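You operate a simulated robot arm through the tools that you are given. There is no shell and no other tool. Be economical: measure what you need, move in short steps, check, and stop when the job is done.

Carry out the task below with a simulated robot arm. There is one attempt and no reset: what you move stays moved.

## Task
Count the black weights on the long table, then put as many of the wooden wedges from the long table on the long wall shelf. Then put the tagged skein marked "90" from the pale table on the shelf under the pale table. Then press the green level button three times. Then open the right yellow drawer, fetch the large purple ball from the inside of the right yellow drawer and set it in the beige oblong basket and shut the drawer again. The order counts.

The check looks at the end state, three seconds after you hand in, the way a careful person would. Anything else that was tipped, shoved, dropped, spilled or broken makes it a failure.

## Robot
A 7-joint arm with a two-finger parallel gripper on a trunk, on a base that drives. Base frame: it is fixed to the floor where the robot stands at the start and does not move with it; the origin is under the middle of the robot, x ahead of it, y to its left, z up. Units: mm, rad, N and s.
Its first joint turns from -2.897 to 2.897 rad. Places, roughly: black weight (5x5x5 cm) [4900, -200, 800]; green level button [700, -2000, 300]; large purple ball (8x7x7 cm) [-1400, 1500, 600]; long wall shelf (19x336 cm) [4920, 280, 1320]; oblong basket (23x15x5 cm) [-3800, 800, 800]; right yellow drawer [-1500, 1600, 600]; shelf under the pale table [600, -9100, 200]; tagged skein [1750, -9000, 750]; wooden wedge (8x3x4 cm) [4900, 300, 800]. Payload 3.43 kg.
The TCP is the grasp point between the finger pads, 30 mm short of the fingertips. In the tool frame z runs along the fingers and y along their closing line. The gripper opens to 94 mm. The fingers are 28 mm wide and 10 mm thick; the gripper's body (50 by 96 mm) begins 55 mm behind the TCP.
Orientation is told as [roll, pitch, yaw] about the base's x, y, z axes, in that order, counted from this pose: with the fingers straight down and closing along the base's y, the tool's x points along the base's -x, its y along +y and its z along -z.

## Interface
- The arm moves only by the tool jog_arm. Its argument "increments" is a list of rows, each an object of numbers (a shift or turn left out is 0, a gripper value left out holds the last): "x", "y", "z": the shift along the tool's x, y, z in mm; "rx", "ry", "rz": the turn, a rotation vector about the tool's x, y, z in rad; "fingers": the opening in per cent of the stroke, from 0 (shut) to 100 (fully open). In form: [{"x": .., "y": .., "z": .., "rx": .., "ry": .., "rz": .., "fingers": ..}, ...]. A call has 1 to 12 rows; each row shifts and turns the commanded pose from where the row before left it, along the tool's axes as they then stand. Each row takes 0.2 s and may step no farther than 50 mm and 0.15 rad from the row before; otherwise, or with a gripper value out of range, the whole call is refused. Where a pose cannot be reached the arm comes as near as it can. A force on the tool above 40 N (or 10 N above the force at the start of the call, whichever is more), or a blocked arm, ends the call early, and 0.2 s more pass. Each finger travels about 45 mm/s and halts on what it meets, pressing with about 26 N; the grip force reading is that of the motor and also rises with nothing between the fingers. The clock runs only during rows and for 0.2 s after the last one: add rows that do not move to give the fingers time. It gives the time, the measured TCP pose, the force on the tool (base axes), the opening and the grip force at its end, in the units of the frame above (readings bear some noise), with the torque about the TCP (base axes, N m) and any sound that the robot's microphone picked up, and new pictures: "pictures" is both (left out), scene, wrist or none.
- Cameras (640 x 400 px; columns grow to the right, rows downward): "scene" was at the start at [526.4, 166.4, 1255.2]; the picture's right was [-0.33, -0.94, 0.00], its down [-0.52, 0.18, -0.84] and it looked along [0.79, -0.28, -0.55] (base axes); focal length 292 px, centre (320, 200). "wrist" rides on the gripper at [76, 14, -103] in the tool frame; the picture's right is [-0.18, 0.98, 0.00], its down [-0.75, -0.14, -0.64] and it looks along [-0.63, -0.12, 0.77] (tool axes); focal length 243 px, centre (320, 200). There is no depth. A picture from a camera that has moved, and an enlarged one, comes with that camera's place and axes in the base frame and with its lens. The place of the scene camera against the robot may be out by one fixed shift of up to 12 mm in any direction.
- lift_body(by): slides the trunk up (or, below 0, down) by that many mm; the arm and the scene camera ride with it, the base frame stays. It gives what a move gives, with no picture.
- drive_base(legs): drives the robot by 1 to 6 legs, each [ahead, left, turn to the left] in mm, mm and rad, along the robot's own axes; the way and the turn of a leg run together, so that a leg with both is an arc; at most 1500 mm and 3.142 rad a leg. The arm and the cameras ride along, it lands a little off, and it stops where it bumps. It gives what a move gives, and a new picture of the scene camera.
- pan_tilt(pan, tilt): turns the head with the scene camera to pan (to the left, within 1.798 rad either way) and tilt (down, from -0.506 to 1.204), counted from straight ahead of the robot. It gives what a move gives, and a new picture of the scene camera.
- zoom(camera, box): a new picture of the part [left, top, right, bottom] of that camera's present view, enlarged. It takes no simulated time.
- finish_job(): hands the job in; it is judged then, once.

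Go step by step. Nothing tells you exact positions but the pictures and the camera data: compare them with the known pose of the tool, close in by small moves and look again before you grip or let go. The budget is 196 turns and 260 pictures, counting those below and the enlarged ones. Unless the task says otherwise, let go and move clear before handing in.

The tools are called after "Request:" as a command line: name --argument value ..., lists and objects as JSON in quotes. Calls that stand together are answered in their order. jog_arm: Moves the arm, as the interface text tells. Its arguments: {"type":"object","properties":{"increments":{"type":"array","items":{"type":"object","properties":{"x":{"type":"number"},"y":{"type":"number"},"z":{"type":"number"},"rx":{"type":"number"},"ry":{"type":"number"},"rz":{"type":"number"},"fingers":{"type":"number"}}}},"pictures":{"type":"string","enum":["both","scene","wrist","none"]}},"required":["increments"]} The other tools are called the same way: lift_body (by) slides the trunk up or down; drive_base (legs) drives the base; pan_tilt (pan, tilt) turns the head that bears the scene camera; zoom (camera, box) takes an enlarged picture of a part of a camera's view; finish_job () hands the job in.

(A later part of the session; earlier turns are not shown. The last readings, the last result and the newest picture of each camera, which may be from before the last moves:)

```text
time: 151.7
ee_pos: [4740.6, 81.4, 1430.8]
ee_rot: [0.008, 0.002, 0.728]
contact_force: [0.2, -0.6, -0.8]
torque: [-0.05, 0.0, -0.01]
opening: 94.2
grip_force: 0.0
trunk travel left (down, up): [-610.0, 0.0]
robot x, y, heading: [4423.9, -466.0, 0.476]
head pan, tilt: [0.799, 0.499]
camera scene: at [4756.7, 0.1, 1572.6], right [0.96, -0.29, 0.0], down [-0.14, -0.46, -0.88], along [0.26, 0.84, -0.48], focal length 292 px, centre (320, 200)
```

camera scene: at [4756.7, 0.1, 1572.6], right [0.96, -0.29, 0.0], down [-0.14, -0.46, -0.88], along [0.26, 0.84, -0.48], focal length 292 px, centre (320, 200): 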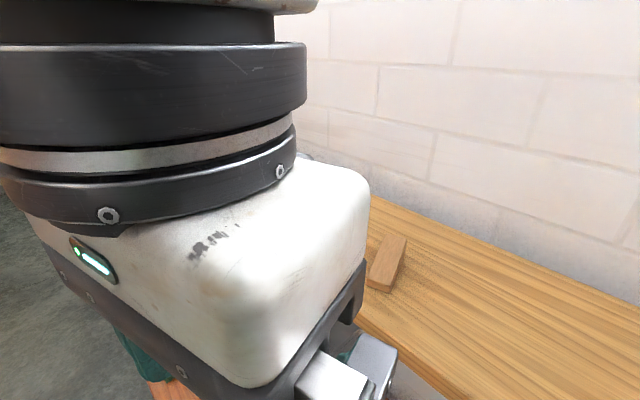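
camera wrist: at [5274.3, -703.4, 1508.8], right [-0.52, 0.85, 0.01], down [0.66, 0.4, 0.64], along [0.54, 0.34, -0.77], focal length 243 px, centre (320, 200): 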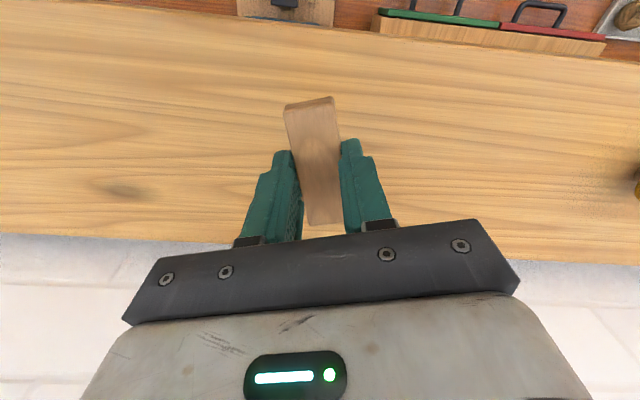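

Two wedges are up. For the third (back of the table, left of the BAD box), I'll lower, and turn the base right so that the arm can reach out without hitting the head.

Request:
lift_body --by -330

Request:
jog_arm --increments '[{"z": 40}, {"z": 40}, {"z": 40}]' --pictures "none"

Request:
drive_base --legs '[[0, 0, -0.375]]'

Request:
jog_arm --increments '[{"rz": 0.1}]' --pictures "wrist"

```text
time: 155.0
ee_pos: [4741.0, 81.0, 1101.3]
ee_rot: [0.008, 0.0, 0.731]
contact_force: [-0.7, 0.0, 0.1]
torque: [0.0, -0.04, 0.0]
opening: 94.0
grip_force: 0.0
trunk travel left (down, up): [-280.0, 330.0]
robot x, y, heading: [4426.5, -464.7, 0.475]
head pan, tilt: [0.799, 0.499]
```

```text
time: 155.8
ee_pos: [4740.8, 81.3, 978.9]
ee_rot: [0.009, -0.001, 0.727]
contact_force: [-0.6, 0.0, 0.0]
torque: [0.0, 0.02, 0.0]
opening: 94.2
grip_force: 0.0
trunk travel left (down, up): [-280.0, 330.0]
robot x, y, heading: [4427.8, -461.4, 0.476]
head pan, tilt: [0.799, 0.499]
```

```text
time: 157.3
ee_pos: [4922.1, -74.7, 979.9]
ee_rot: [0.009, 0.001, 0.347]
contact_force: [0.6, 0.6, 0.6]
torque: [-0.02, 0.02, 0.0]
opening: 94.1
grip_force: 0.1
trunk travel left (down, up): [-280.0, 330.0]
robot x, y, heading: [4425.4, -464.6, 0.09]
head pan, tilt: [0.799, 0.499]
camera scene: at [4905.8, -156.8, 1242.6], right [0.78, -0.63, 0.0], down [-0.3, -0.37, -0.88], along [0.55, 0.68, -0.48], focal length 292 px, centre (320, 200)
```

scene: 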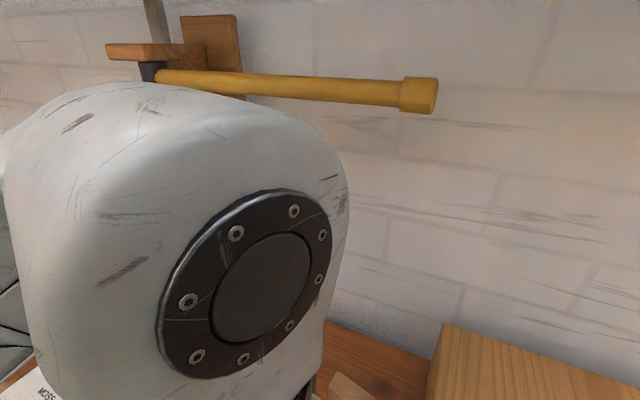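

```text
time: 157.8
ee_pos: [4922.7, -76.0, 980.5]
ee_rot: [0.008, 0.001, 0.246]
contact_force: [-0.3, -0.4, 0.3]
torque: [-0.01, 0.01, -0.03]
opening: 93.7
grip_force: 0.1
trunk travel left (down, up): [-280.0, 330.0]
robot x, y, heading: [4427.5, -465.3, 0.093]
head pan, tilt: [0.799, 0.499]
camera wrist: at [4845.9, -80.5, 1083.4], right [-0.06, 1.0, 0.01], down [0.77, 0.04, 0.64], along [0.64, 0.04, -0.77], focal length 243 px, centre (320, 200)
```

wrist: 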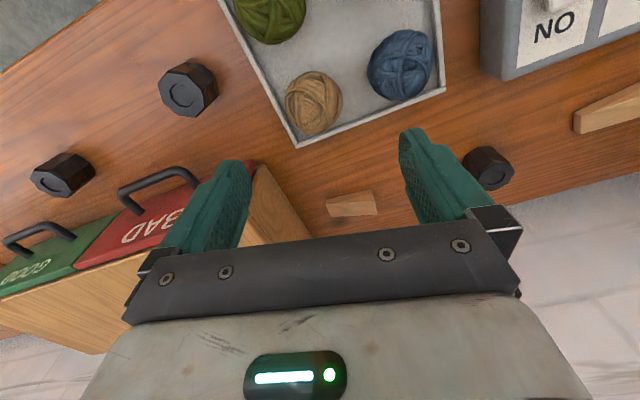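

Request:
jog_arm --increments '[{"x": -6, "y": 37}, {"x": -6, "y": 37}, {"x": -6, "y": 37}]' --pictures "none"

Request:
drive_base --legs '[[74, 30, -0.197]]'

Request:
jog_arm --increments '[{"rz": 0.05}]' --pictures "wrist"

```text
time: 158.6
ee_pos: [4912.0, 35.5, 981.2]
ee_rot: [0.009, 0.001, 0.246]
contact_force: [0.7, -0.4, -0.3]
torque: [0.02, 0.0, 0.0]
opening: 94.2
grip_force: 0.1
trunk travel left (down, up): [-280.0, 330.0]
robot x, y, heading: [4425.4, -463.1, 0.09]
head pan, tilt: [0.799, 0.499]
```

```text
time: 159.7
ee_pos: [5029.3, -13.3, 980.9]
ee_rot: [-0.002, -0.007, 0.124]
contact_force: [0.4, 0.9, -0.3]
torque: [-0.02, 0.03, -0.01]
opening: 94.0
grip_force: 0.1
trunk travel left (down, up): [-280.0, 330.0]
robot x, y, heading: [4485.2, -435.2, -0.059]
head pan, tilt: [0.799, 0.499]
stopped in leg 1: the robot was blocked; the commanded pose is now the measured one
camera scene: at [5003.8, -209.8, 1243.0], right [0.67, -0.74, 0.0], down [-0.35, -0.32, -0.88], along [0.65, 0.59, -0.48], focal length 292 px, centre (320, 200)
```

scene: 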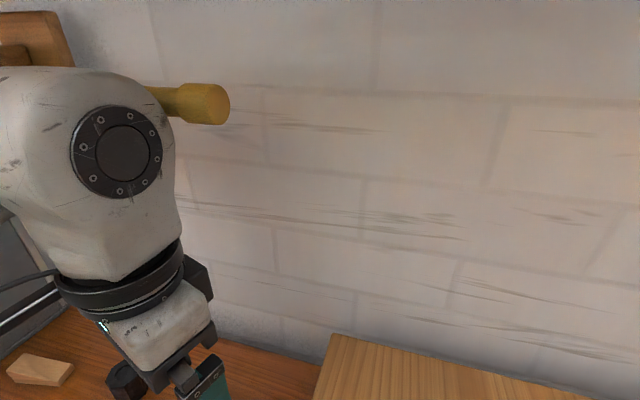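

```text
time: 160.1
ee_pos: [5029.2, -13.6, 980.6]
ee_rot: [0.001, -0.008, 0.073]
contact_force: [0.5, -0.7, 0.3]
torque: [0.05, -0.01, -0.01]
opening: 94.1
grip_force: 0.2
trunk travel left (down, up): [-280.0, 330.0]
robot x, y, heading: [4479.3, -439.7, -0.06]
head pan, tilt: [0.799, 0.499]
camera wrist: at [4952.0, -5.2, 1083.2], right [0.11, 0.99, 0.0], down [0.76, -0.09, 0.65], along [0.64, -0.07, -0.76], focal length 243 px, centre (320, 200)
```

wrist: 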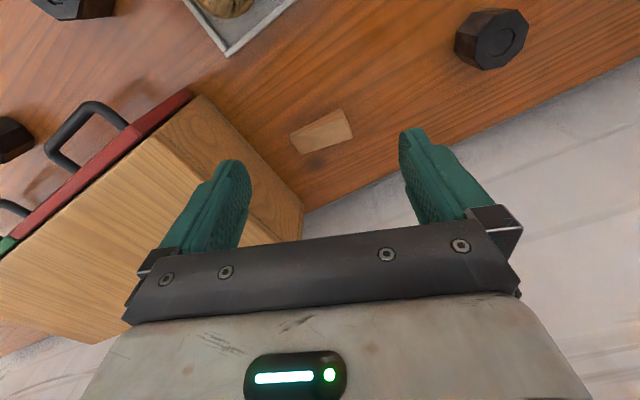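

The base stopped because the wrist touched the yellow rod above; the rod has not moved. I'll pull back, lower below the rod, and turn the fingers.

Request:
jog_arm --increments '[{"x": 40}, {"x": 35}, {"z": 40}, {"z": 40}, {"rz": 0.147}, {"rz": 0.147}, {"rz": 0.147}, {"rz": 0.147}, {"rz": 0.147}]' --pictures "wrist"

```text
time: 162.1
ee_pos: [4955.7, -18.2, 898.7]
ee_rot: [0.003, -0.005, -0.665]
contact_force: [0.7, 0.1, -1.1]
torque: [0.01, 0.03, -0.02]
opening: 94.1
grip_force: 0.2
trunk travel left (down, up): [-280.0, 330.0]
robot x, y, heading: [4484.7, -441.3, -0.063]
head pan, tilt: [0.799, 0.499]
camera wrist: at [4904.8, 39.8, 1002.4], right [0.75, 0.66, 0.01], down [0.5, -0.58, 0.64], along [0.43, -0.48, -0.76], focal length 243 px, centre (320, 200)
```

wrist: 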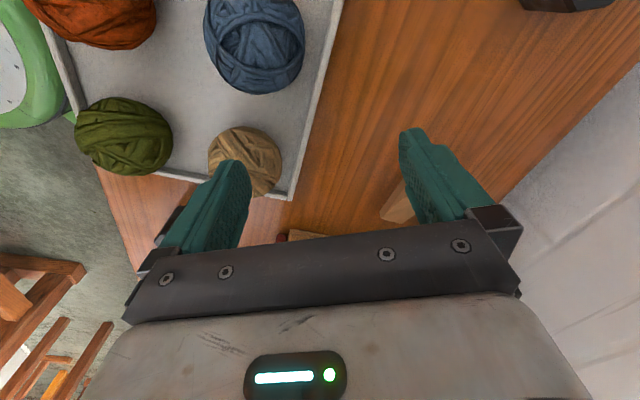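

Request:
jog_arm --increments '[{"x": -29.5, "y": 24.4}, {"x": -29.5, "y": 24.4}, {"rz": 0.145}, {"rz": 0.145}, {"rz": 0.145}, {"rz": 0.145}, {"rz": 0.145}]' --pictures "wrist"

```text
time: 163.7
ee_pos: [5031.9, -17.0, 899.4]
ee_rot: [0.005, 0.001, -1.388]
contact_force: [0.1, -0.1, -0.1]
torque: [0.01, 0.04, -0.02]
opening: 93.8
grip_force: 0.1
trunk travel left (down, up): [-280.0, 330.0]
robot x, y, heading: [4484.6, -440.1, -0.062]
head pan, tilt: [0.799, 0.499]
camera wrist: at [5032.7, 60.9, 1002.8], right [1.0, 0.0, 0.01], down [-0.01, -0.77, 0.64], along [0.0, -0.64, -0.77], focal length 243 px, centre (320, 200)
```

wrist: 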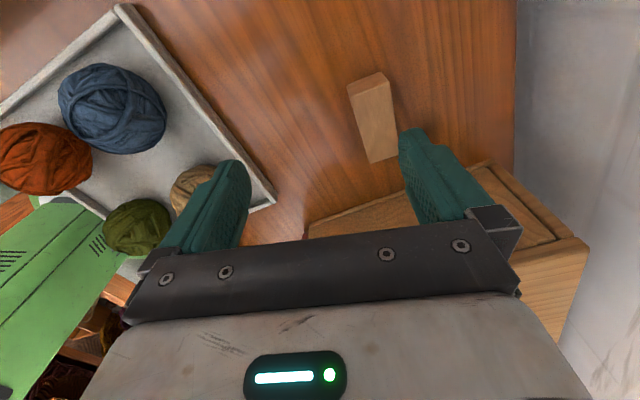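

Request:
jog_arm --increments '[{"x": -1, "y": 42}, {"rz": -0.06}, {"z": 35}]' --pictures "wrist"

```text
time: 164.5
ee_pos: [5075.2, -8.6, 865.8]
ee_rot: [0.006, -0.001, -1.325]
contact_force: [-0.3, 0.1, 0.8]
torque: [-0.02, 0.01, 0.0]
opening: 93.9
grip_force: 0.0
trunk travel left (down, up): [-280.0, 330.0]
robot x, y, heading: [4485.6, -439.2, -0.061]
head pan, tilt: [0.799, 0.499]
camera wrist: at [5070.5, 67.4, 968.9], right [1.0, 0.06, 0.01], down [0.04, -0.77, 0.64], along [0.04, -0.64, -0.77], focal length 243 px, centre (320, 200)
```

wrist: 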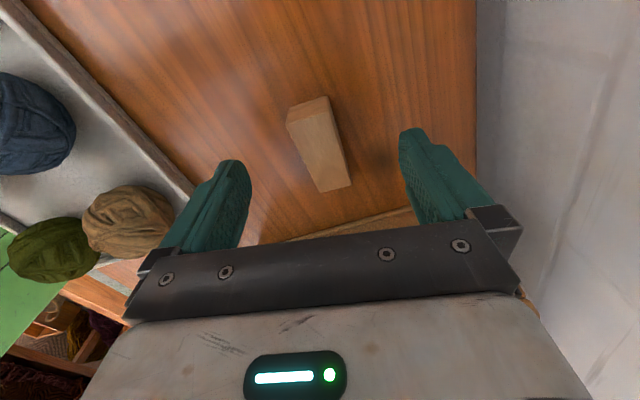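

Request:
jog_arm --increments '[{"rz": -0.135}, {"z": 20}, {"z": 11}, {"fingers": 0}, {}, {}, {}, {}, {}, {}, {}]' --pictures "wrist"

```text
time: 166.9
ee_pos: [5074.1, -10.3, 834.6]
ee_rot: [0.006, -0.001, -1.192]
contact_force: [0.2, 0.1, 0.3]
torque: [-0.01, -0.02, -0.01]
opening: 27.0
grip_force: 26.2
trunk travel left (down, up): [-280.0, 330.0]
robot x, y, heading: [4484.0, -439.9, -0.062]
head pan, tilt: [0.799, 0.499]
camera wrist: at [5059.4, 66.7, 937.8], right [0.98, 0.19, 0.01], down [0.14, -0.75, 0.64], along [0.13, -0.63, -0.77], focal length 243 px, centre (320, 200)
```

wrist: 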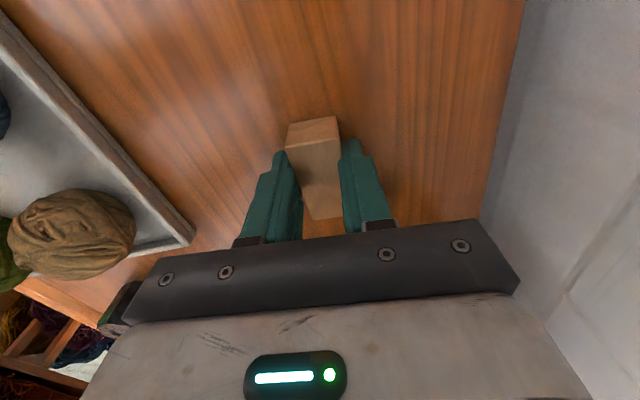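

Request:
jog_arm --increments '[{"z": -40}, {"z": -40}, {"x": -4, "y": -35}, {"x": -4, "y": -35, "z": -20}, {"x": -4, "y": -35, "z": -30}, {"x": -4, "y": -35, "z": -30}]' --pictures "scene"

```text
time: 168.3
ee_pos: [4946.2, -77.9, 994.3]
ee_rot: [0.005, -0.001, -1.192]
contact_force: [0.5, -0.5, -0.3]
torque: [-0.03, 0.04, 0.04]
opening: 26.7
grip_force: 25.4
trunk travel left (down, up): [-280.0, 330.0]
robot x, y, heading: [4485.8, -438.3, -0.064]
head pan, tilt: [0.799, 0.499]
camera scene: at [5004.8, -209.0, 1242.4], right [0.67, -0.74, 0.0], down [-0.35, -0.32, -0.88], along [0.65, 0.59, -0.48], focal length 292 px, centre (320, 200)
```

scene: 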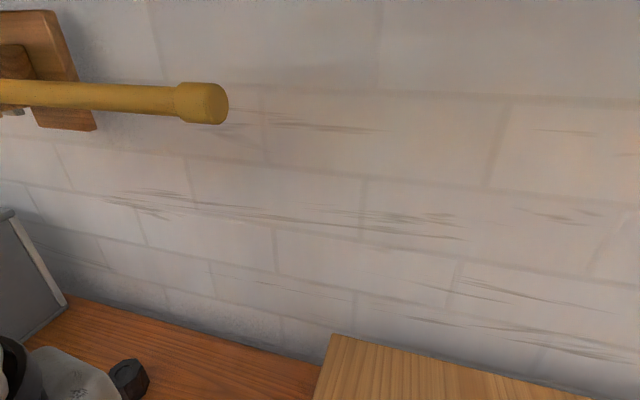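

Request:
jog_arm --increments '[{"x": -4, "y": -45}, {"x": -4, "y": -45}]' --pictures "none"

Request:
lift_body --by 330

Request:
jog_arm --increments '[{"z": -40}, {"z": -40}, {"y": 40}, {"y": 40}]' --pictures "both"

```text
time: 168.9
ee_pos: [4865.5, -117.0, 990.8]
ee_rot: [0.005, -0.002, -1.191]
contact_force: [-0.1, 0.6, 0.4]
torque: [0.0, 0.05, 0.03]
opening: 26.6
grip_force: 26.0
trunk travel left (down, up): [-280.0, 330.0]
robot x, y, heading: [4482.9, -436.8, -0.056]
head pan, tilt: [0.799, 0.499]
```

```text
time: 172.1
ee_pos: [4866.1, -116.8, 1320.6]
ee_rot: [0.006, -0.003, -1.192]
contact_force: [0.0, -0.5, -0.6]
torque: [0.02, 0.0, 0.03]
opening: 26.8
grip_force: 26.3
trunk travel left (down, up): [-610.0, 0.0]
robot x, y, heading: [4480.1, -437.9, -0.06]
head pan, tilt: [0.799, 0.499]
```

```text
time: 173.1
ee_pos: [4939.9, -87.8, 1400.9]
ee_rot: [0.004, -0.001, -1.192]
contact_force: [0.1, 0.3, -0.6]
torque: [0.03, 0.0, 0.01]
opening: 26.6
grip_force: 25.8
trunk travel left (down, up): [-610.0, 0.0]
robot x, y, heading: [4485.8, -441.0, -0.056]
head pan, tilt: [0.799, 0.499]
camera scene: at [5004.7, -208.9, 1572.5], right [0.67, -0.74, 0.0], down [-0.35, -0.32, -0.88], along [0.65, 0.59, -0.48], focal length 292 px, centre (320, 200)
camera wrist: at [4923.7, -12.2, 1504.7], right [0.98, 0.19, 0.01], down [0.14, -0.75, 0.64], along [0.13, -0.63, -0.77], focal length 243 px, centre (320, 200)
```

scene: 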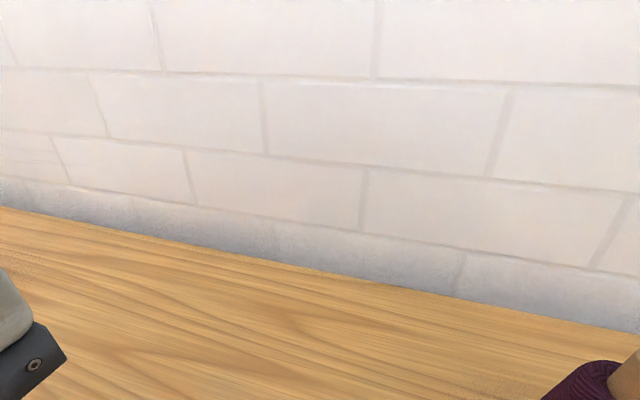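
wrist: 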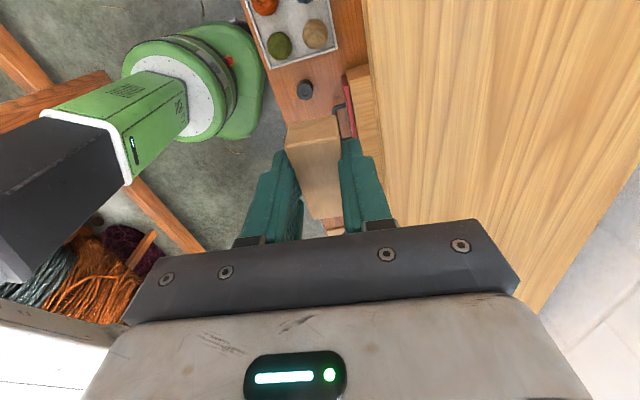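

Request:
jog_arm --increments '[{"y": 40}, {"y": 40}, {"y": 40}]' --pictures "both"

```text
time: 173.9
ee_pos: [5049.9, -44.8, 1403.4]
ee_rot: [0.004, -0.001, -1.192]
contact_force: [0.5, -0.2, 0.0]
torque: [0.0, -0.01, 0.02]
opening: 26.6
grip_force: 25.9
trunk travel left (down, up): [-610.0, 0.0]
robot x, y, heading: [4483.6, -439.9, -0.059]
head pan, tilt: [0.799, 0.499]
camera scene: at [5004.6, -208.9, 1572.5], right [0.67, -0.74, 0.0], down [-0.35, -0.32, -0.88], along [0.65, 0.59, -0.48], focal length 292 px, centre (320, 200)
camera wrist: at [5036.3, 31.9, 1506.9], right [0.98, 0.19, 0.01], down [0.14, -0.75, 0.64], along [0.13, -0.63, -0.77], focal length 243 px, centre (320, 200)
```

scene: 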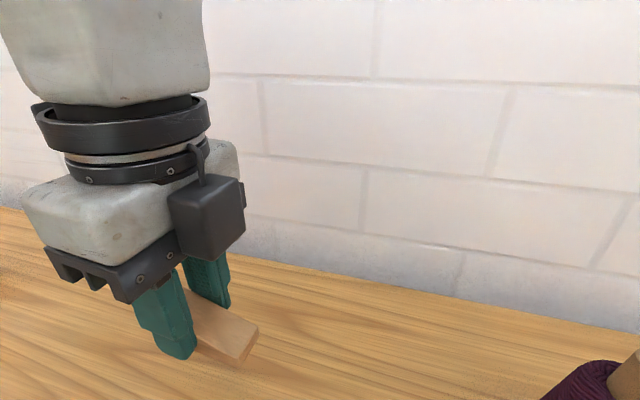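
wrist: 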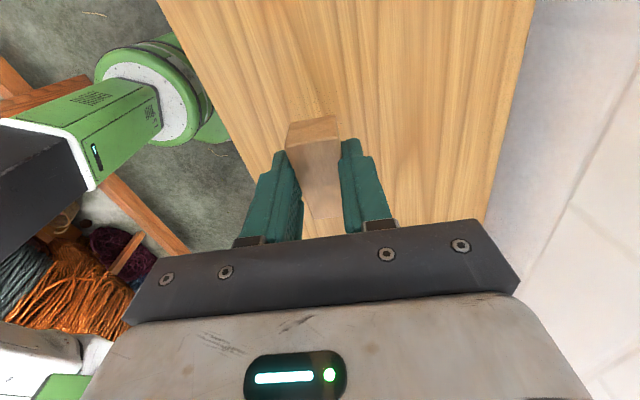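

Request:
jog_arm --increments '[{"z": 20}, {"z": 20}, {"z": 3}, {"z": 3}, {"z": 3}, {"z": 3}, {"z": 3}]' --pictures "scene"

```text
time: 175.6
ee_pos: [5049.8, -43.0, 1350.0]
ee_rot: [0.014, 0.0, -1.193]
contact_force: [-2.8, -2.0, 15.5]
torque: [0.14, 0.15, 0.0]
opening: 27.2
grip_force: 25.7
trunk travel left (down, up): [-610.0, 0.0]
robot x, y, heading: [4481.4, -441.4, -0.063]
head pan, tilt: [0.799, 0.499]
stopped in row 7: the force on the tool passed its limit at 42 N (the readings are from after the stop); the commanded pose is now the measured one
camera scene: at [5004.0, -209.4, 1572.6], right [0.67, -0.74, 0.0], down [-0.35, -0.32, -0.88], along [0.65, 0.59, -0.48], focal length 292 px, centre (320, 200)
```

scene: 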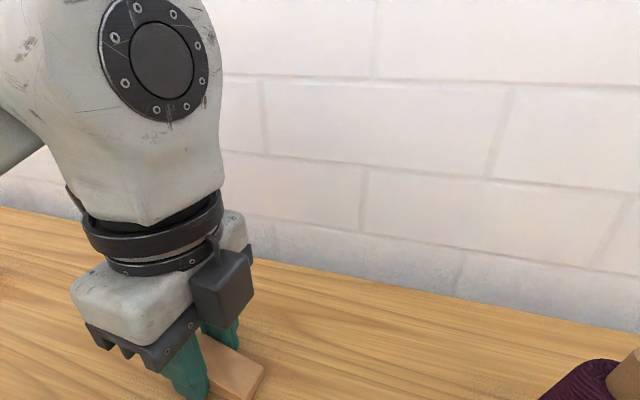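

Contact made; release, rise, retract, and check all three wedges.

Request:
jog_arm --increments '[{"z": -1, "fingers": 40}, {"fingers": 60}, {}, {"z": -20}, {"z": -30}, {"z": -30}, {"y": -45}, {"y": -45}, {"y": -45}, {"y": -45}]' --pictures "wrist"

Request:
pan_tilt --pan 1.4 --tilt 0.5

Request:
pan_tilt --pan -0.1 --tilt 0.5

```text
time: 177.8
ee_pos: [4883.0, -110.5, 1428.5]
ee_rot: [0.013, -0.002, -1.194]
contact_force: [-0.4, -0.4, 0.0]
torque: [0.02, -0.01, 0.02]
opening: 56.4
grip_force: 0.1
trunk travel left (down, up): [-610.0, 0.0]
robot x, y, heading: [4482.6, -436.9, -0.063]
head pan, tilt: [0.799, 0.499]
camera wrist: at [4867.5, -35.4, 1532.2], right [0.98, 0.19, 0.01], down [0.14, -0.76, 0.64], along [0.13, -0.63, -0.77], focal length 243 px, centre (320, 200)
```

wrist: 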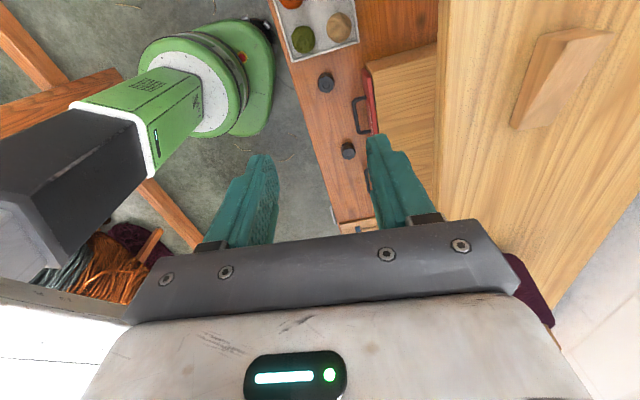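

```text
time: 178.8
ee_pos: [4882.8, -110.7, 1428.6]
ee_rot: [0.013, 0.001, -1.19]
contact_force: [0.2, 0.0, -0.1]
torque: [0.0, 0.0, -0.01]
opening: 56.6
grip_force: 0.0
trunk travel left (down, up): [-610.0, 0.0]
robot x, y, heading: [4487.6, -439.1, -0.059]
head pan, tilt: [1.4, 0.499]
camera scene: at [4958.3, -181.8, 1572.6], right [0.97, -0.23, 0.0], down [-0.11, -0.47, -0.88], along [0.2, 0.85, -0.48], focal length 292 px, centre (320, 200)
```

scene: 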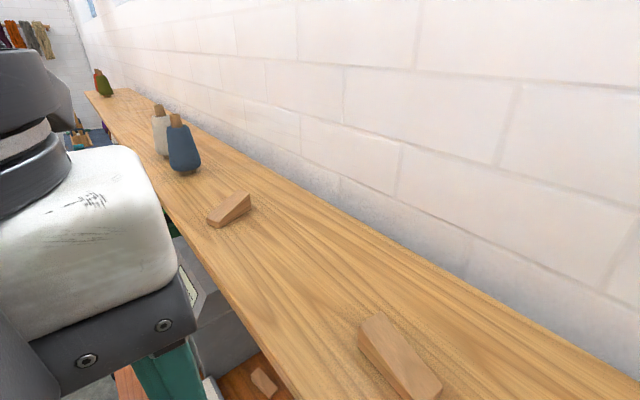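

```text
time: 180.4
ee_pos: [4883.9, -109.7, 1427.7]
ee_rot: [0.012, -0.001, -1.19]
contact_force: [0.2, -0.4, 0.5]
torque: [0.0, 0.04, 0.03]
opening: 56.4
grip_force: 0.0
trunk travel left (down, up): [-610.0, 0.0]
robot x, y, heading: [4484.4, -440.7, -0.061]
head pan, tilt: [-0.099, 0.499]
camera scene: at [5027.2, -284.7, 1572.6], right [-0.16, -0.99, 0.0], down [-0.47, 0.08, -0.88], along [0.87, -0.14, -0.48], focal length 292 px, centre (320, 200)
```

scene: 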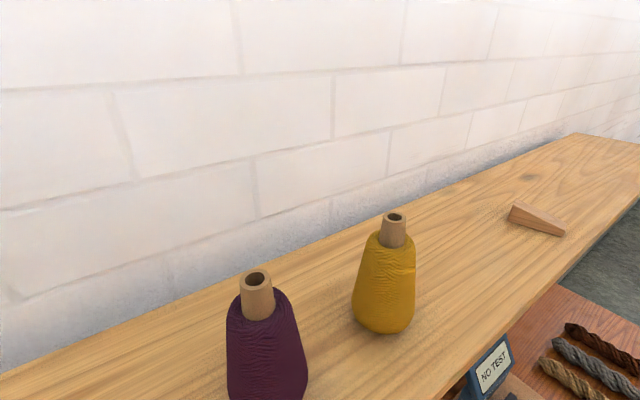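

All three wedges are on the shelf, matching three black weights. Now I turn the tool back, and drive down the aisle toward the pale table.

Request:
jog_arm --increments '[{"rz": -0.15}, {"rz": -0.15}, {"rz": -0.15}, {"rz": -0.15}, {"rz": -0.15}, {"rz": -0.15}, {"rz": -0.15}, {"rz": -0.1}]' --pictures "none"

Request:
drive_base --legs '[[-40, -20, 0], [0, 0, -1.03]]'

Request:
pan_tilt --pan -0.1 --tilt 0.3

```text
time: 182.2
ee_pos: [4882.6, -110.4, 1429.6]
ee_rot: [0.004, -0.011, -0.04]
contact_force: [-1.0, -0.8, 0.2]
torque: [0.03, 0.0, 0.02]
opening: 56.5
grip_force: 0.0
trunk travel left (down, up): [-610.0, 0.0]
robot x, y, heading: [4485.2, -436.9, -0.063]
head pan, tilt: [-0.099, 0.499]
```

```text
time: 185.8
ee_pos: [4929.8, -629.5, 1427.7]
ee_rot: [0.006, -0.01, -1.077]
contact_force: [-0.3, 0.1, -1.1]
torque: [-0.01, 0.0, 0.0]
opening: 56.5
grip_force: 0.0
trunk travel left (down, up): [-610.0, 0.0]
robot x, y, heading: [4443.2, -457.7, -1.098]
head pan, tilt: [-0.099, 0.499]
camera scene: at [4853.3, -842.9, 1572.6], right [-0.93, -0.37, 0.0], down [-0.18, 0.44, -0.88], along [0.32, -0.82, -0.48], focal length 292 px, centre (320, 200)
```

scene: 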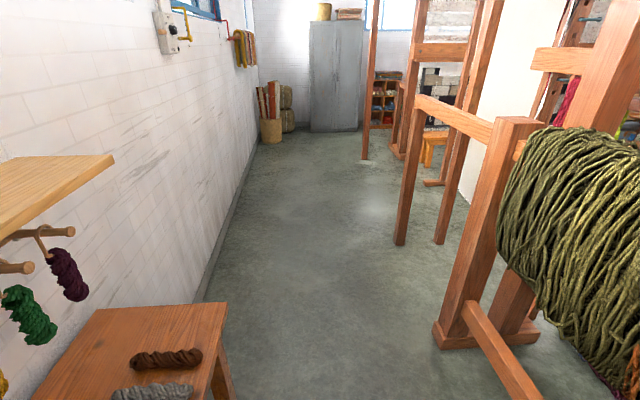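

```text
time: 186.5
ee_pos: [4929.9, -629.1, 1429.0]
ee_rot: [0.004, -0.009, -1.075]
contact_force: [0.4, -0.1, -0.3]
torque: [-0.01, 0.0, 0.04]
opening: 56.2
grip_force: 0.0
trunk travel left (down, up): [-610.0, 0.0]
robot x, y, heading: [4443.2, -456.2, -1.094]
head pan, tilt: [-0.099, 0.3]
camera scene: at [4854.2, -845.1, 1590.9], right [-0.93, -0.37, 0.0], down [-0.11, 0.28, -0.96], along [0.35, -0.89, -0.3], focal length 292 px, centre (320, 200)
```

scene: 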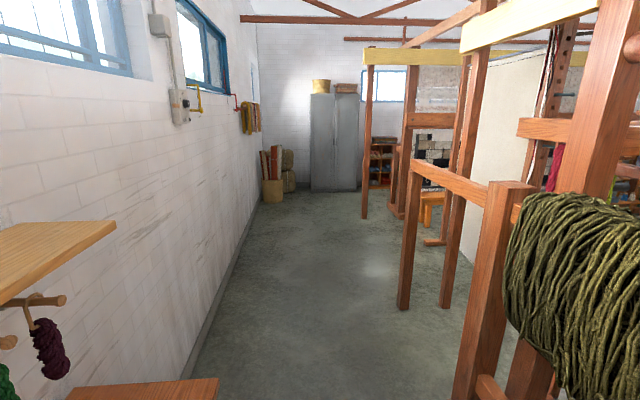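

The way ahead is clear. Driving down the aisle.

Request:
drive_base --legs '[[1500, 0, 0], [1500, 0, 0], [1300, 0, 0]]'

Request:
lift_body --by -300

Request:
pan_tilt --pan -1.2 --tilt 0.2

```text
time: 207.2
ee_pos: [6977.9, -4422.7, 1428.7]
ee_rot: [0.006, -0.011, -1.062]
contact_force: [0.4, 0.2, -0.1]
torque: [0.02, -0.03, 0.01]
opening: 56.3
grip_force: 0.0
trunk travel left (down, up): [-610.0, 0.0]
robot x, y, heading: [6488.7, -4258.8, -1.077]
head pan, tilt: [-0.099, 0.3]
camera scene: at [6905.7, -4640.3, 1591.0], right [-0.92, -0.38, 0.0], down [-0.11, 0.27, -0.96], along [0.37, -0.88, -0.3], focal length 292 px, centre (320, 200)
```

scene: 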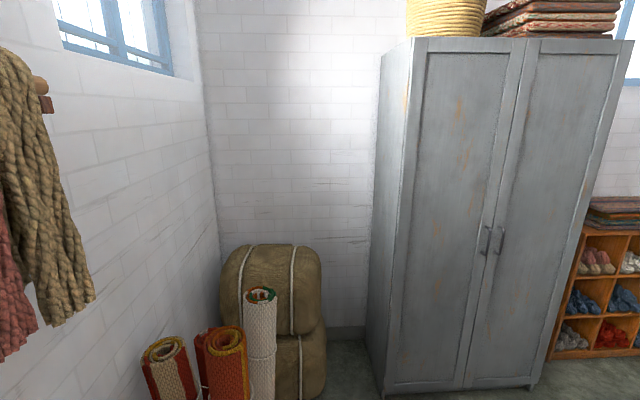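

```text
time: 210.2
ee_pos: [6977.4, -4423.6, 1128.7]
ee_rot: [0.004, -0.01, -1.062]
contact_force: [-0.6, -0.8, 0.6]
torque: [-0.01, 0.03, 0.0]
opening: 56.5
grip_force: 0.0
trunk travel left (down, up): [-310.0, 300.0]
robot x, y, heading: [6489.3, -4256.3, -1.078]
head pan, tilt: [-0.099, 0.3]
```

```text
time: 211.5
ee_pos: [6976.8, -4422.5, 1128.6]
ee_rot: [0.006, -0.01, -1.06]
contact_force: [0.4, -0.2, 0.4]
torque: [-0.01, -0.02, -0.01]
opening: 56.4
grip_force: 0.0
trunk travel left (down, up): [-310.0, 300.0]
robot x, y, heading: [6491.7, -4254.4, -1.078]
head pan, tilt: [-1.201, 0.201]
camera scene: at [6809.3, -4624.9, 1300.3], right [-0.76, 0.65, 0.0], down [0.13, 0.15, -0.98], along [-0.64, -0.75, -0.2], focal length 292 px, centre (320, 200)
```

scene: 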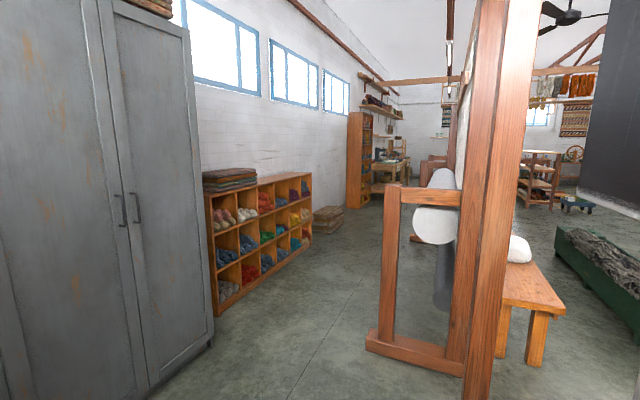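

I can see the far corner with a pale table at the end of the passage past the cabinet. I'll drive to the passage and turn into it.

Request:
drive_base --legs '[[1270, -20, 0], [0, 0, -1.586]]'

Request:
pan_tilt --pan -0.1 --tilt 0.2

```text
time: 217.4
ee_pos: [7545.2, -5526.2, 1129.6]
ee_rot: [0.002, -0.013, -1.047]
contact_force: [0.4, -0.2, -0.1]
torque: [-0.02, -0.01, 0.0]
opening: 56.5
grip_force: 0.1
trunk travel left (down, up): [-310.0, 300.0]
robot x, y, heading: [7053.6, -5367.3, -1.066]
head pan, tilt: [-1.201, 0.201]
stopped in leg 1: the robot was blocked; the commanded pose is now the measured one
camera scene: at [7378.4, -5730.8, 1300.3], right [-0.77, 0.64, 0.0], down [0.13, 0.15, -0.98], along [-0.63, -0.75, -0.2], focal length 292 px, centre (320, 200)
```

scene: 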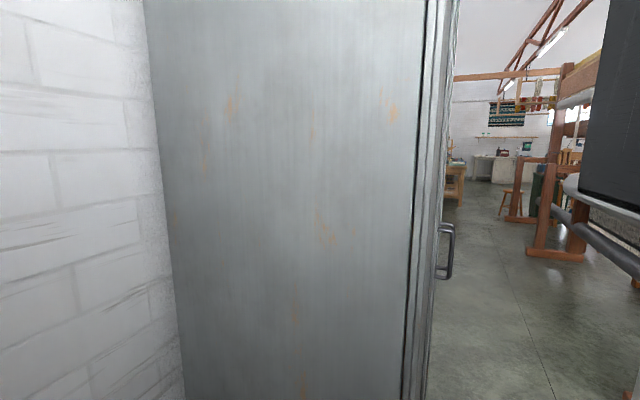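

```text
time: 218.7
ee_pos: [7544.7, -5526.2, 1129.0]
ee_rot: [0.003, -0.01, -1.048]
contact_force: [0.1, 0.0, -0.3]
torque: [0.01, 0.03, 0.0]
opening: 56.4
grip_force: 0.0
trunk travel left (down, up): [-310.0, 300.0]
robot x, y, heading: [7052.8, -5368.5, -1.059]
head pan, tilt: [-0.099, 0.201]
camera scene: at [7474.9, -5744.9, 1300.3], right [-0.92, -0.39, 0.0], down [-0.08, 0.18, -0.98], along [0.39, -0.9, -0.2], focal length 292 px, centre (320, 200)
```

scene: 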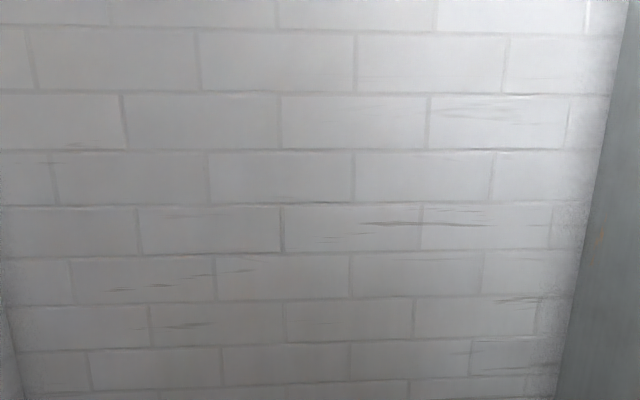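

The base bumped something. I'll look down to see.

Request:
pan_tilt --pan 0.3 --tilt 0.9

Request:
pan_tilt --pan -0.6 --tilt 1.1

```text
time: 219.8
ee_pos: [7544.9, -5527.5, 1128.3]
ee_rot: [0.005, -0.01, -1.046]
contact_force: [-1.0, 0.2, -0.7]
torque: [0.01, -0.01, -0.04]
opening: 56.7
grip_force: 0.0
trunk travel left (down, up): [-310.0, 300.0]
robot x, y, heading: [7052.2, -5368.1, -1.064]
head pan, tilt: [0.3, 0.901]
camera scene: at [7492.6, -5711.6, 1238.8], right [-0.69, -0.72, 0.0], down [-0.56, 0.54, -0.62], along [0.45, -0.43, -0.78], focal length 292 px, centre (320, 200)
```

scene: 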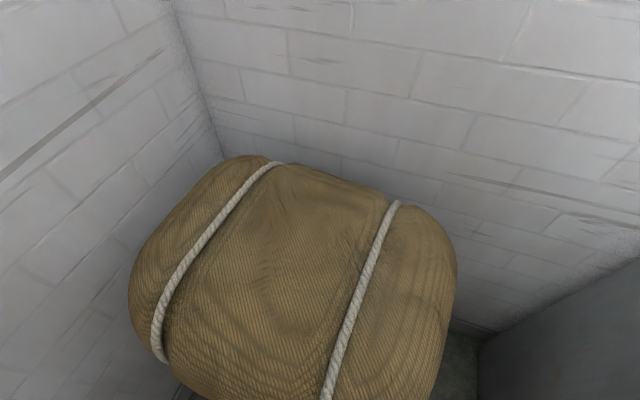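

```text
time: 221.0
ee_pos: [7544.4, -5526.1, 1128.6]
ee_rot: [0.003, -0.01, -1.047]
contact_force: [0.1, 0.4, 0.7]
torque: [0.04, -0.02, 0.0]
opening: 56.5
grip_force: 0.1
trunk travel left (down, up): [-310.0, 300.0]
robot x, y, heading: [7053.0, -5367.4, -1.064]
head pan, tilt: [-0.6, 1.1]
camera scene: at [7432.2, -5722.1, 1224.9], right [-1.0, 0.09, 0.0], down [0.08, 0.89, -0.45], along [-0.04, -0.45, -0.89], focal length 292 px, centre (320, 200)
```

scene: 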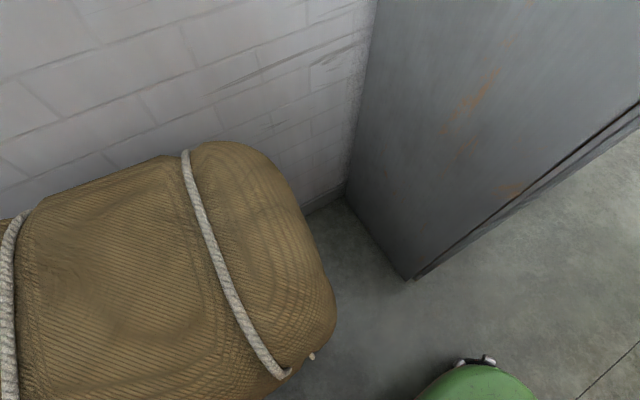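

Request:
pan_tilt --pan 1.2 --tilt 0.9

```text
time: 222.8
ee_pos: [7544.1, -5527.3, 1128.1]
ee_rot: [0.004, -0.011, -1.046]
contact_force: [-0.2, -0.5, -0.6]
torque: [0.02, -0.03, 0.01]
opening: 56.5
grip_force: 0.0
trunk travel left (down, up): [-310.0, 300.0]
robot x, y, heading: [7049.7, -5368.6, -1.061]
head pan, tilt: [1.201, 0.901]
camera scene: at [7512.9, -5649.1, 1238.7], right [0.13, -0.99, 0.0], down [-0.78, -0.11, -0.62], along [0.62, 0.08, -0.78], focal length 292 px, centre (320, 200)
```

scene: 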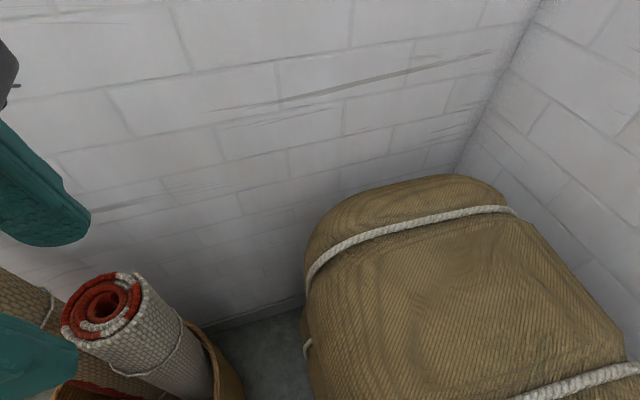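

The arm touched the rolled rugs standing in the basket. I'll back off straight.

Request:
drive_base --legs '[[-450, 0, 0]]'

Request:
pan_tilt --pan 0.3 --tilt 0.6

```text
time: 225.5
ee_pos: [7325.3, -5132.9, 1128.3]
ee_rot: [0.002, -0.012, -1.047]
contact_force: [1.1, 0.6, 0.8]
torque: [0.01, 0.0, -0.01]
opening: 56.2
grip_force: 0.1
trunk travel left (down, up): [-310.0, 300.0]
robot x, y, heading: [6833.0, -4971.6, -1.067]
head pan, tilt: [1.201, 0.901]
camera scene: at [7294.3, -5254.5, 1238.7], right [0.13, -0.99, 0.0], down [-0.78, -0.1, -0.62], along [0.62, 0.08, -0.78], focal length 292 px, centre (320, 200)
```

scene: 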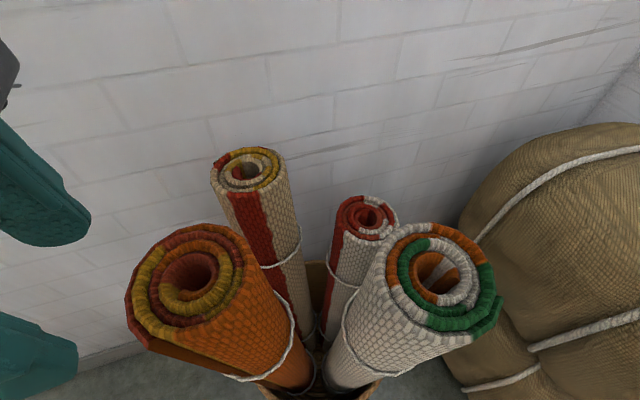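

```text
time: 226.7
ee_pos: [7326.3, -5131.2, 1128.9]
ee_rot: [0.004, -0.01, -1.046]
contact_force: [0.3, 0.0, -0.8]
torque: [-0.02, 0.0, -0.01]
opening: 56.6
grip_force: 0.1
trunk travel left (down, up): [-310.0, 300.0]
robot x, y, heading: [6837.3, -4971.1, -1.065]
head pan, tilt: [0.3, 0.6]
camera scene: at [7283.2, -5325.8, 1263.5], right [-0.69, -0.72, 0.0], down [-0.41, 0.39, -0.82], along [0.59, -0.57, -0.57], focal length 292 px, centre (320, 200)
```

scene: 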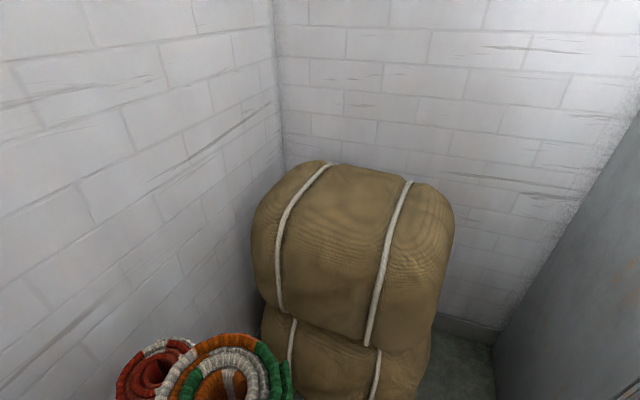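

The rugs still stand. I'll turn here, then drive through the passage keeping nearer to the loom side, as the elbow sticks out left.

Request:
drive_base --legs '[[0, 0, -1.599]]'

Request:
pan_tilt --pan 0.0 --tilt 0.4

Request:
pan_tilt --pan 1.2 --tilt 0.4

```text
time: 231.0
ee_pos: [6653.4, -5455.5, 1128.7]
ee_rot: [0.003, -0.012, -2.663]
contact_force: [0.1, 0.8, -0.6]
torque: [0.0, 0.03, 0.0]
opening: 56.6
grip_force: 0.0
trunk travel left (down, up): [-310.0, 300.0]
robot x, y, heading: [6835.6, -4973.7, -2.677]
head pan, tilt: [0.3, 0.6]
camera scene: at [6461.6, -5404.0, 1263.5], right [-0.69, 0.72, 0.0], down [0.41, 0.39, -0.83], along [-0.6, -0.57, -0.56], focal length 292 px, centre (320, 200)
```

scene: 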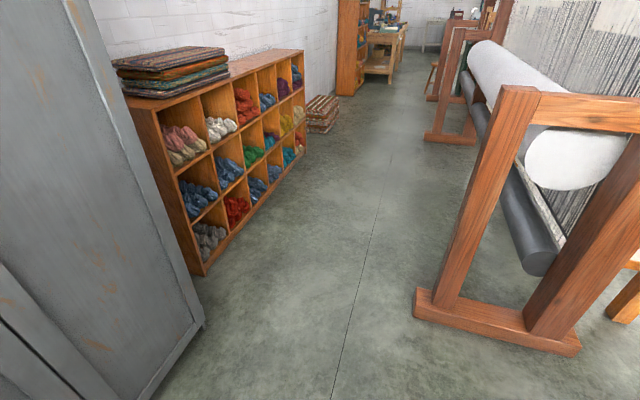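

```text
time: 231.8
ee_pos: [6653.4, -5456.0, 1129.2]
ee_rot: [0.004, -0.013, -2.664]
contact_force: [-0.9, -1.2, 0.2]
torque: [0.0, 0.02, -0.02]
opening: 56.4
grip_force: 0.2
trunk travel left (down, up): [-310.0, 300.0]
robot x, y, heading: [6835.1, -4973.6, -2.677]
head pan, tilt: [0.0, 0.4]
camera scene: at [6442.6, -5384.3, 1281.7], right [-0.44, 0.9, 0.0], down [0.35, 0.17, -0.92], along [-0.82, -0.41, -0.39], focal length 292 px, centre (320, 200)
```

scene: 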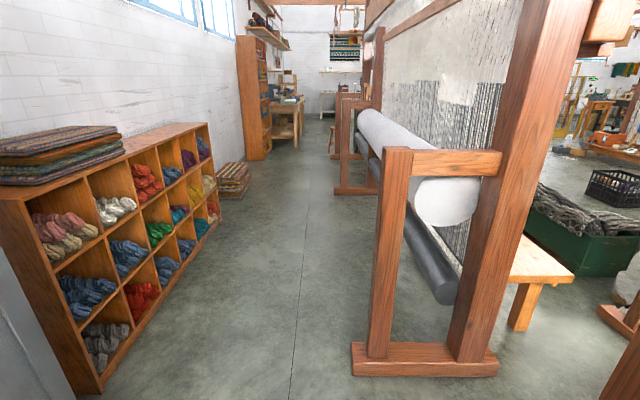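

```text
time: 233.2
ee_pos: [6653.8, -5456.3, 1128.8]
ee_rot: [0.004, -0.01, -2.665]
contact_force: [-0.9, -0.3, -0.5]
torque: [0.02, 0.01, 0.02]
opening: 56.4
grip_force: 0.1
trunk travel left (down, up): [-310.0, 300.0]
robot x, y, heading: [6833.0, -4974.2, -2.68]
head pan, tilt: [1.201, 0.4]
camera scene: at [6533.9, -5435.4, 1281.7], right [-1.0, -0.09, 0.0], down [-0.03, 0.39, -0.92], along [0.08, -0.92, -0.39], focal length 292 px, centre (320, 200)
```

scene: 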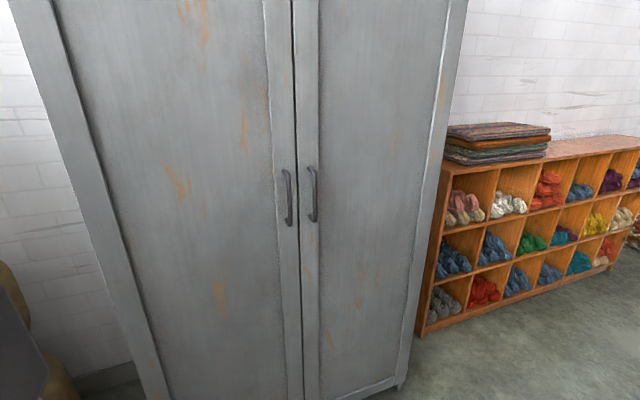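

The lane is clear: about 930 mm. Drive through it.

Request:
drive_base --legs '[[780, 390, 0.012], [1500, 0, 0], [1200, 0, 0]]'

Request:
pan_tilt --pan 0.1 --tilt 0.3

```text
time: 250.6
ee_pos: [3674.1, -7296.0, 1128.6]
ee_rot: [0.005, -0.011, -2.674]
contact_force: [-0.1, 0.0, -0.2]
torque: [-0.03, 0.0, 0.03]
opening: 56.4
grip_force: 0.1
trunk travel left (down, up): [-310.0, 300.0]
robot x, y, heading: [3860.7, -6818.0, -2.694]
head pan, tilt: [1.201, 0.4]
camera scene: at [3553.8, -7273.4, 1281.7], right [-1.0, -0.08, 0.0], down [-0.03, 0.39, -0.92], along [0.07, -0.92, -0.39], focal length 292 px, centre (320, 200)
```

scene: 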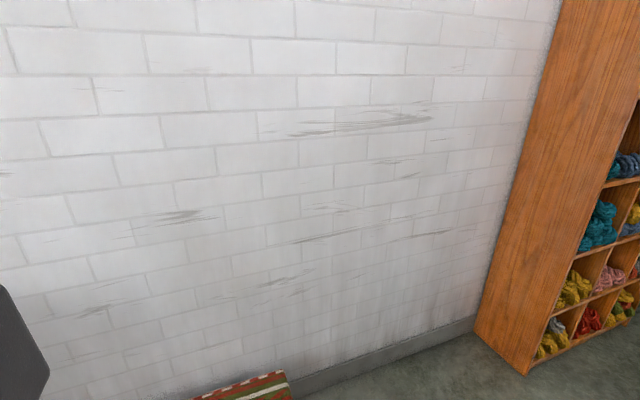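

```text
time: 251.9
ee_pos: [3673.4, -7295.4, 1127.2]
ee_rot: [0.003, -0.01, -2.673]
contact_force: [-0.2, 0.0, 0.0]
torque: [0.03, 0.0, 0.02]
opening: 56.3
grip_force: 0.1
trunk travel left (down, up): [-310.0, 300.0]
robot x, y, heading: [3859.7, -6813.3, -2.691]
head pan, tilt: [0.099, 0.3]
camera scene: at [3466.8, -7229.8, 1291.0], right [-0.52, 0.85, 0.0], down [0.25, 0.15, -0.96], along [-0.81, -0.5, -0.3], focal length 292 px, centre (320, 200)
```

scene: 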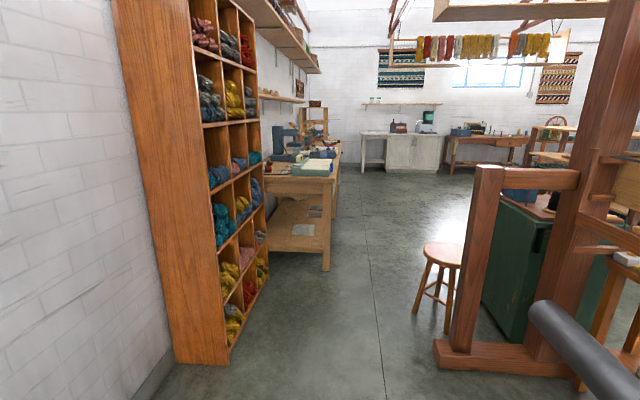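

The pale table is just beyond the tall yarn bookcase. I'll drive closer and inspect.

Request:
drive_base --legs '[[1250, 110, 0.025]]'

Request:
pan_tilt --pan 0.3 --tilt 0.35

Request:
zoom --camera "scene" --box '[200, 120, 440, 270]'

```text
time: 258.3
ee_pos: [2615.6, -7972.2, 1128.1]
ee_rot: [0.003, -0.011, -2.635]
contact_force: [-0.9, -1.2, 0.1]
torque: [-0.01, 0.0, 0.0]
opening: 56.3
grip_force: 0.0
trunk travel left (down, up): [-310.0, 300.0]
robot x, y, heading: [2781.8, -7486.2, -2.651]
head pan, tilt: [0.099, 0.3]
camera scene: at [2406.4, -7913.9, 1291.0], right [-0.56, 0.83, 0.0], down [0.25, 0.16, -0.96], along [-0.79, -0.53, -0.3], focal length 292 px, centre (320, 200)
```

scene: 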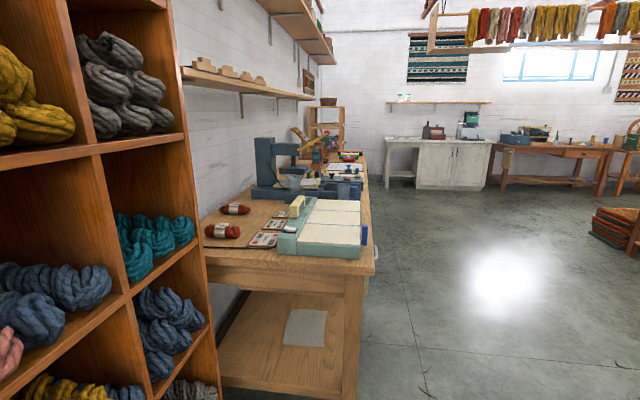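

```text
time: 259.0
ee_pos: [2615.1, -7971.5, 1128.9]
ee_rot: [0.004, -0.01, -2.632]
contact_force: [0.0, 0.2, 0.0]
torque: [-0.02, -0.01, -0.02]
opening: 56.6
grip_force: 0.0
trunk travel left (down, up): [-310.0, 300.0]
robot x, y, heading: [2781.3, -7480.9, -2.655]
head pan, tilt: [0.3, 0.351]
camera scene: at [2418.4, -7928.1, 1286.3], right [-0.71, 0.7, 0.0], down [0.24, 0.24, -0.94], along [-0.66, -0.67, -0.34], focal length 292 px, centre (320, 200)
```

scene: 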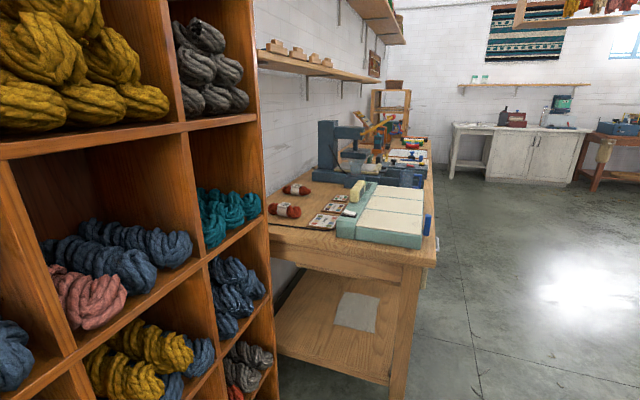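

```text
2.67 times, centred on (320, 195) of scene
camera zoom: at [2418.4, -7928.1, 1286.3], right [-0.71, 0.7, 0.0], down [0.24, 0.24, -0.94], along [-0.66, -0.67, -0.34], focal length 780 px, centre (320, 213)
```

zoom: 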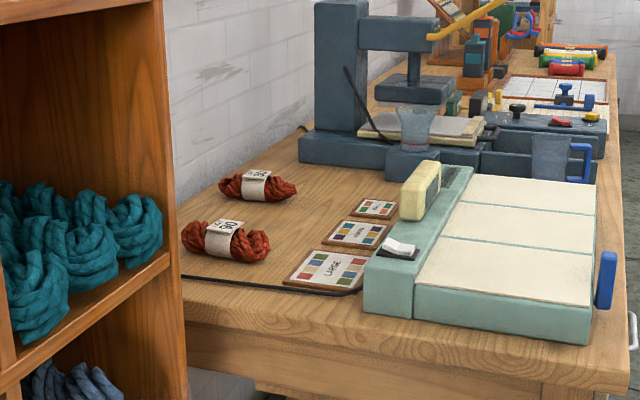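

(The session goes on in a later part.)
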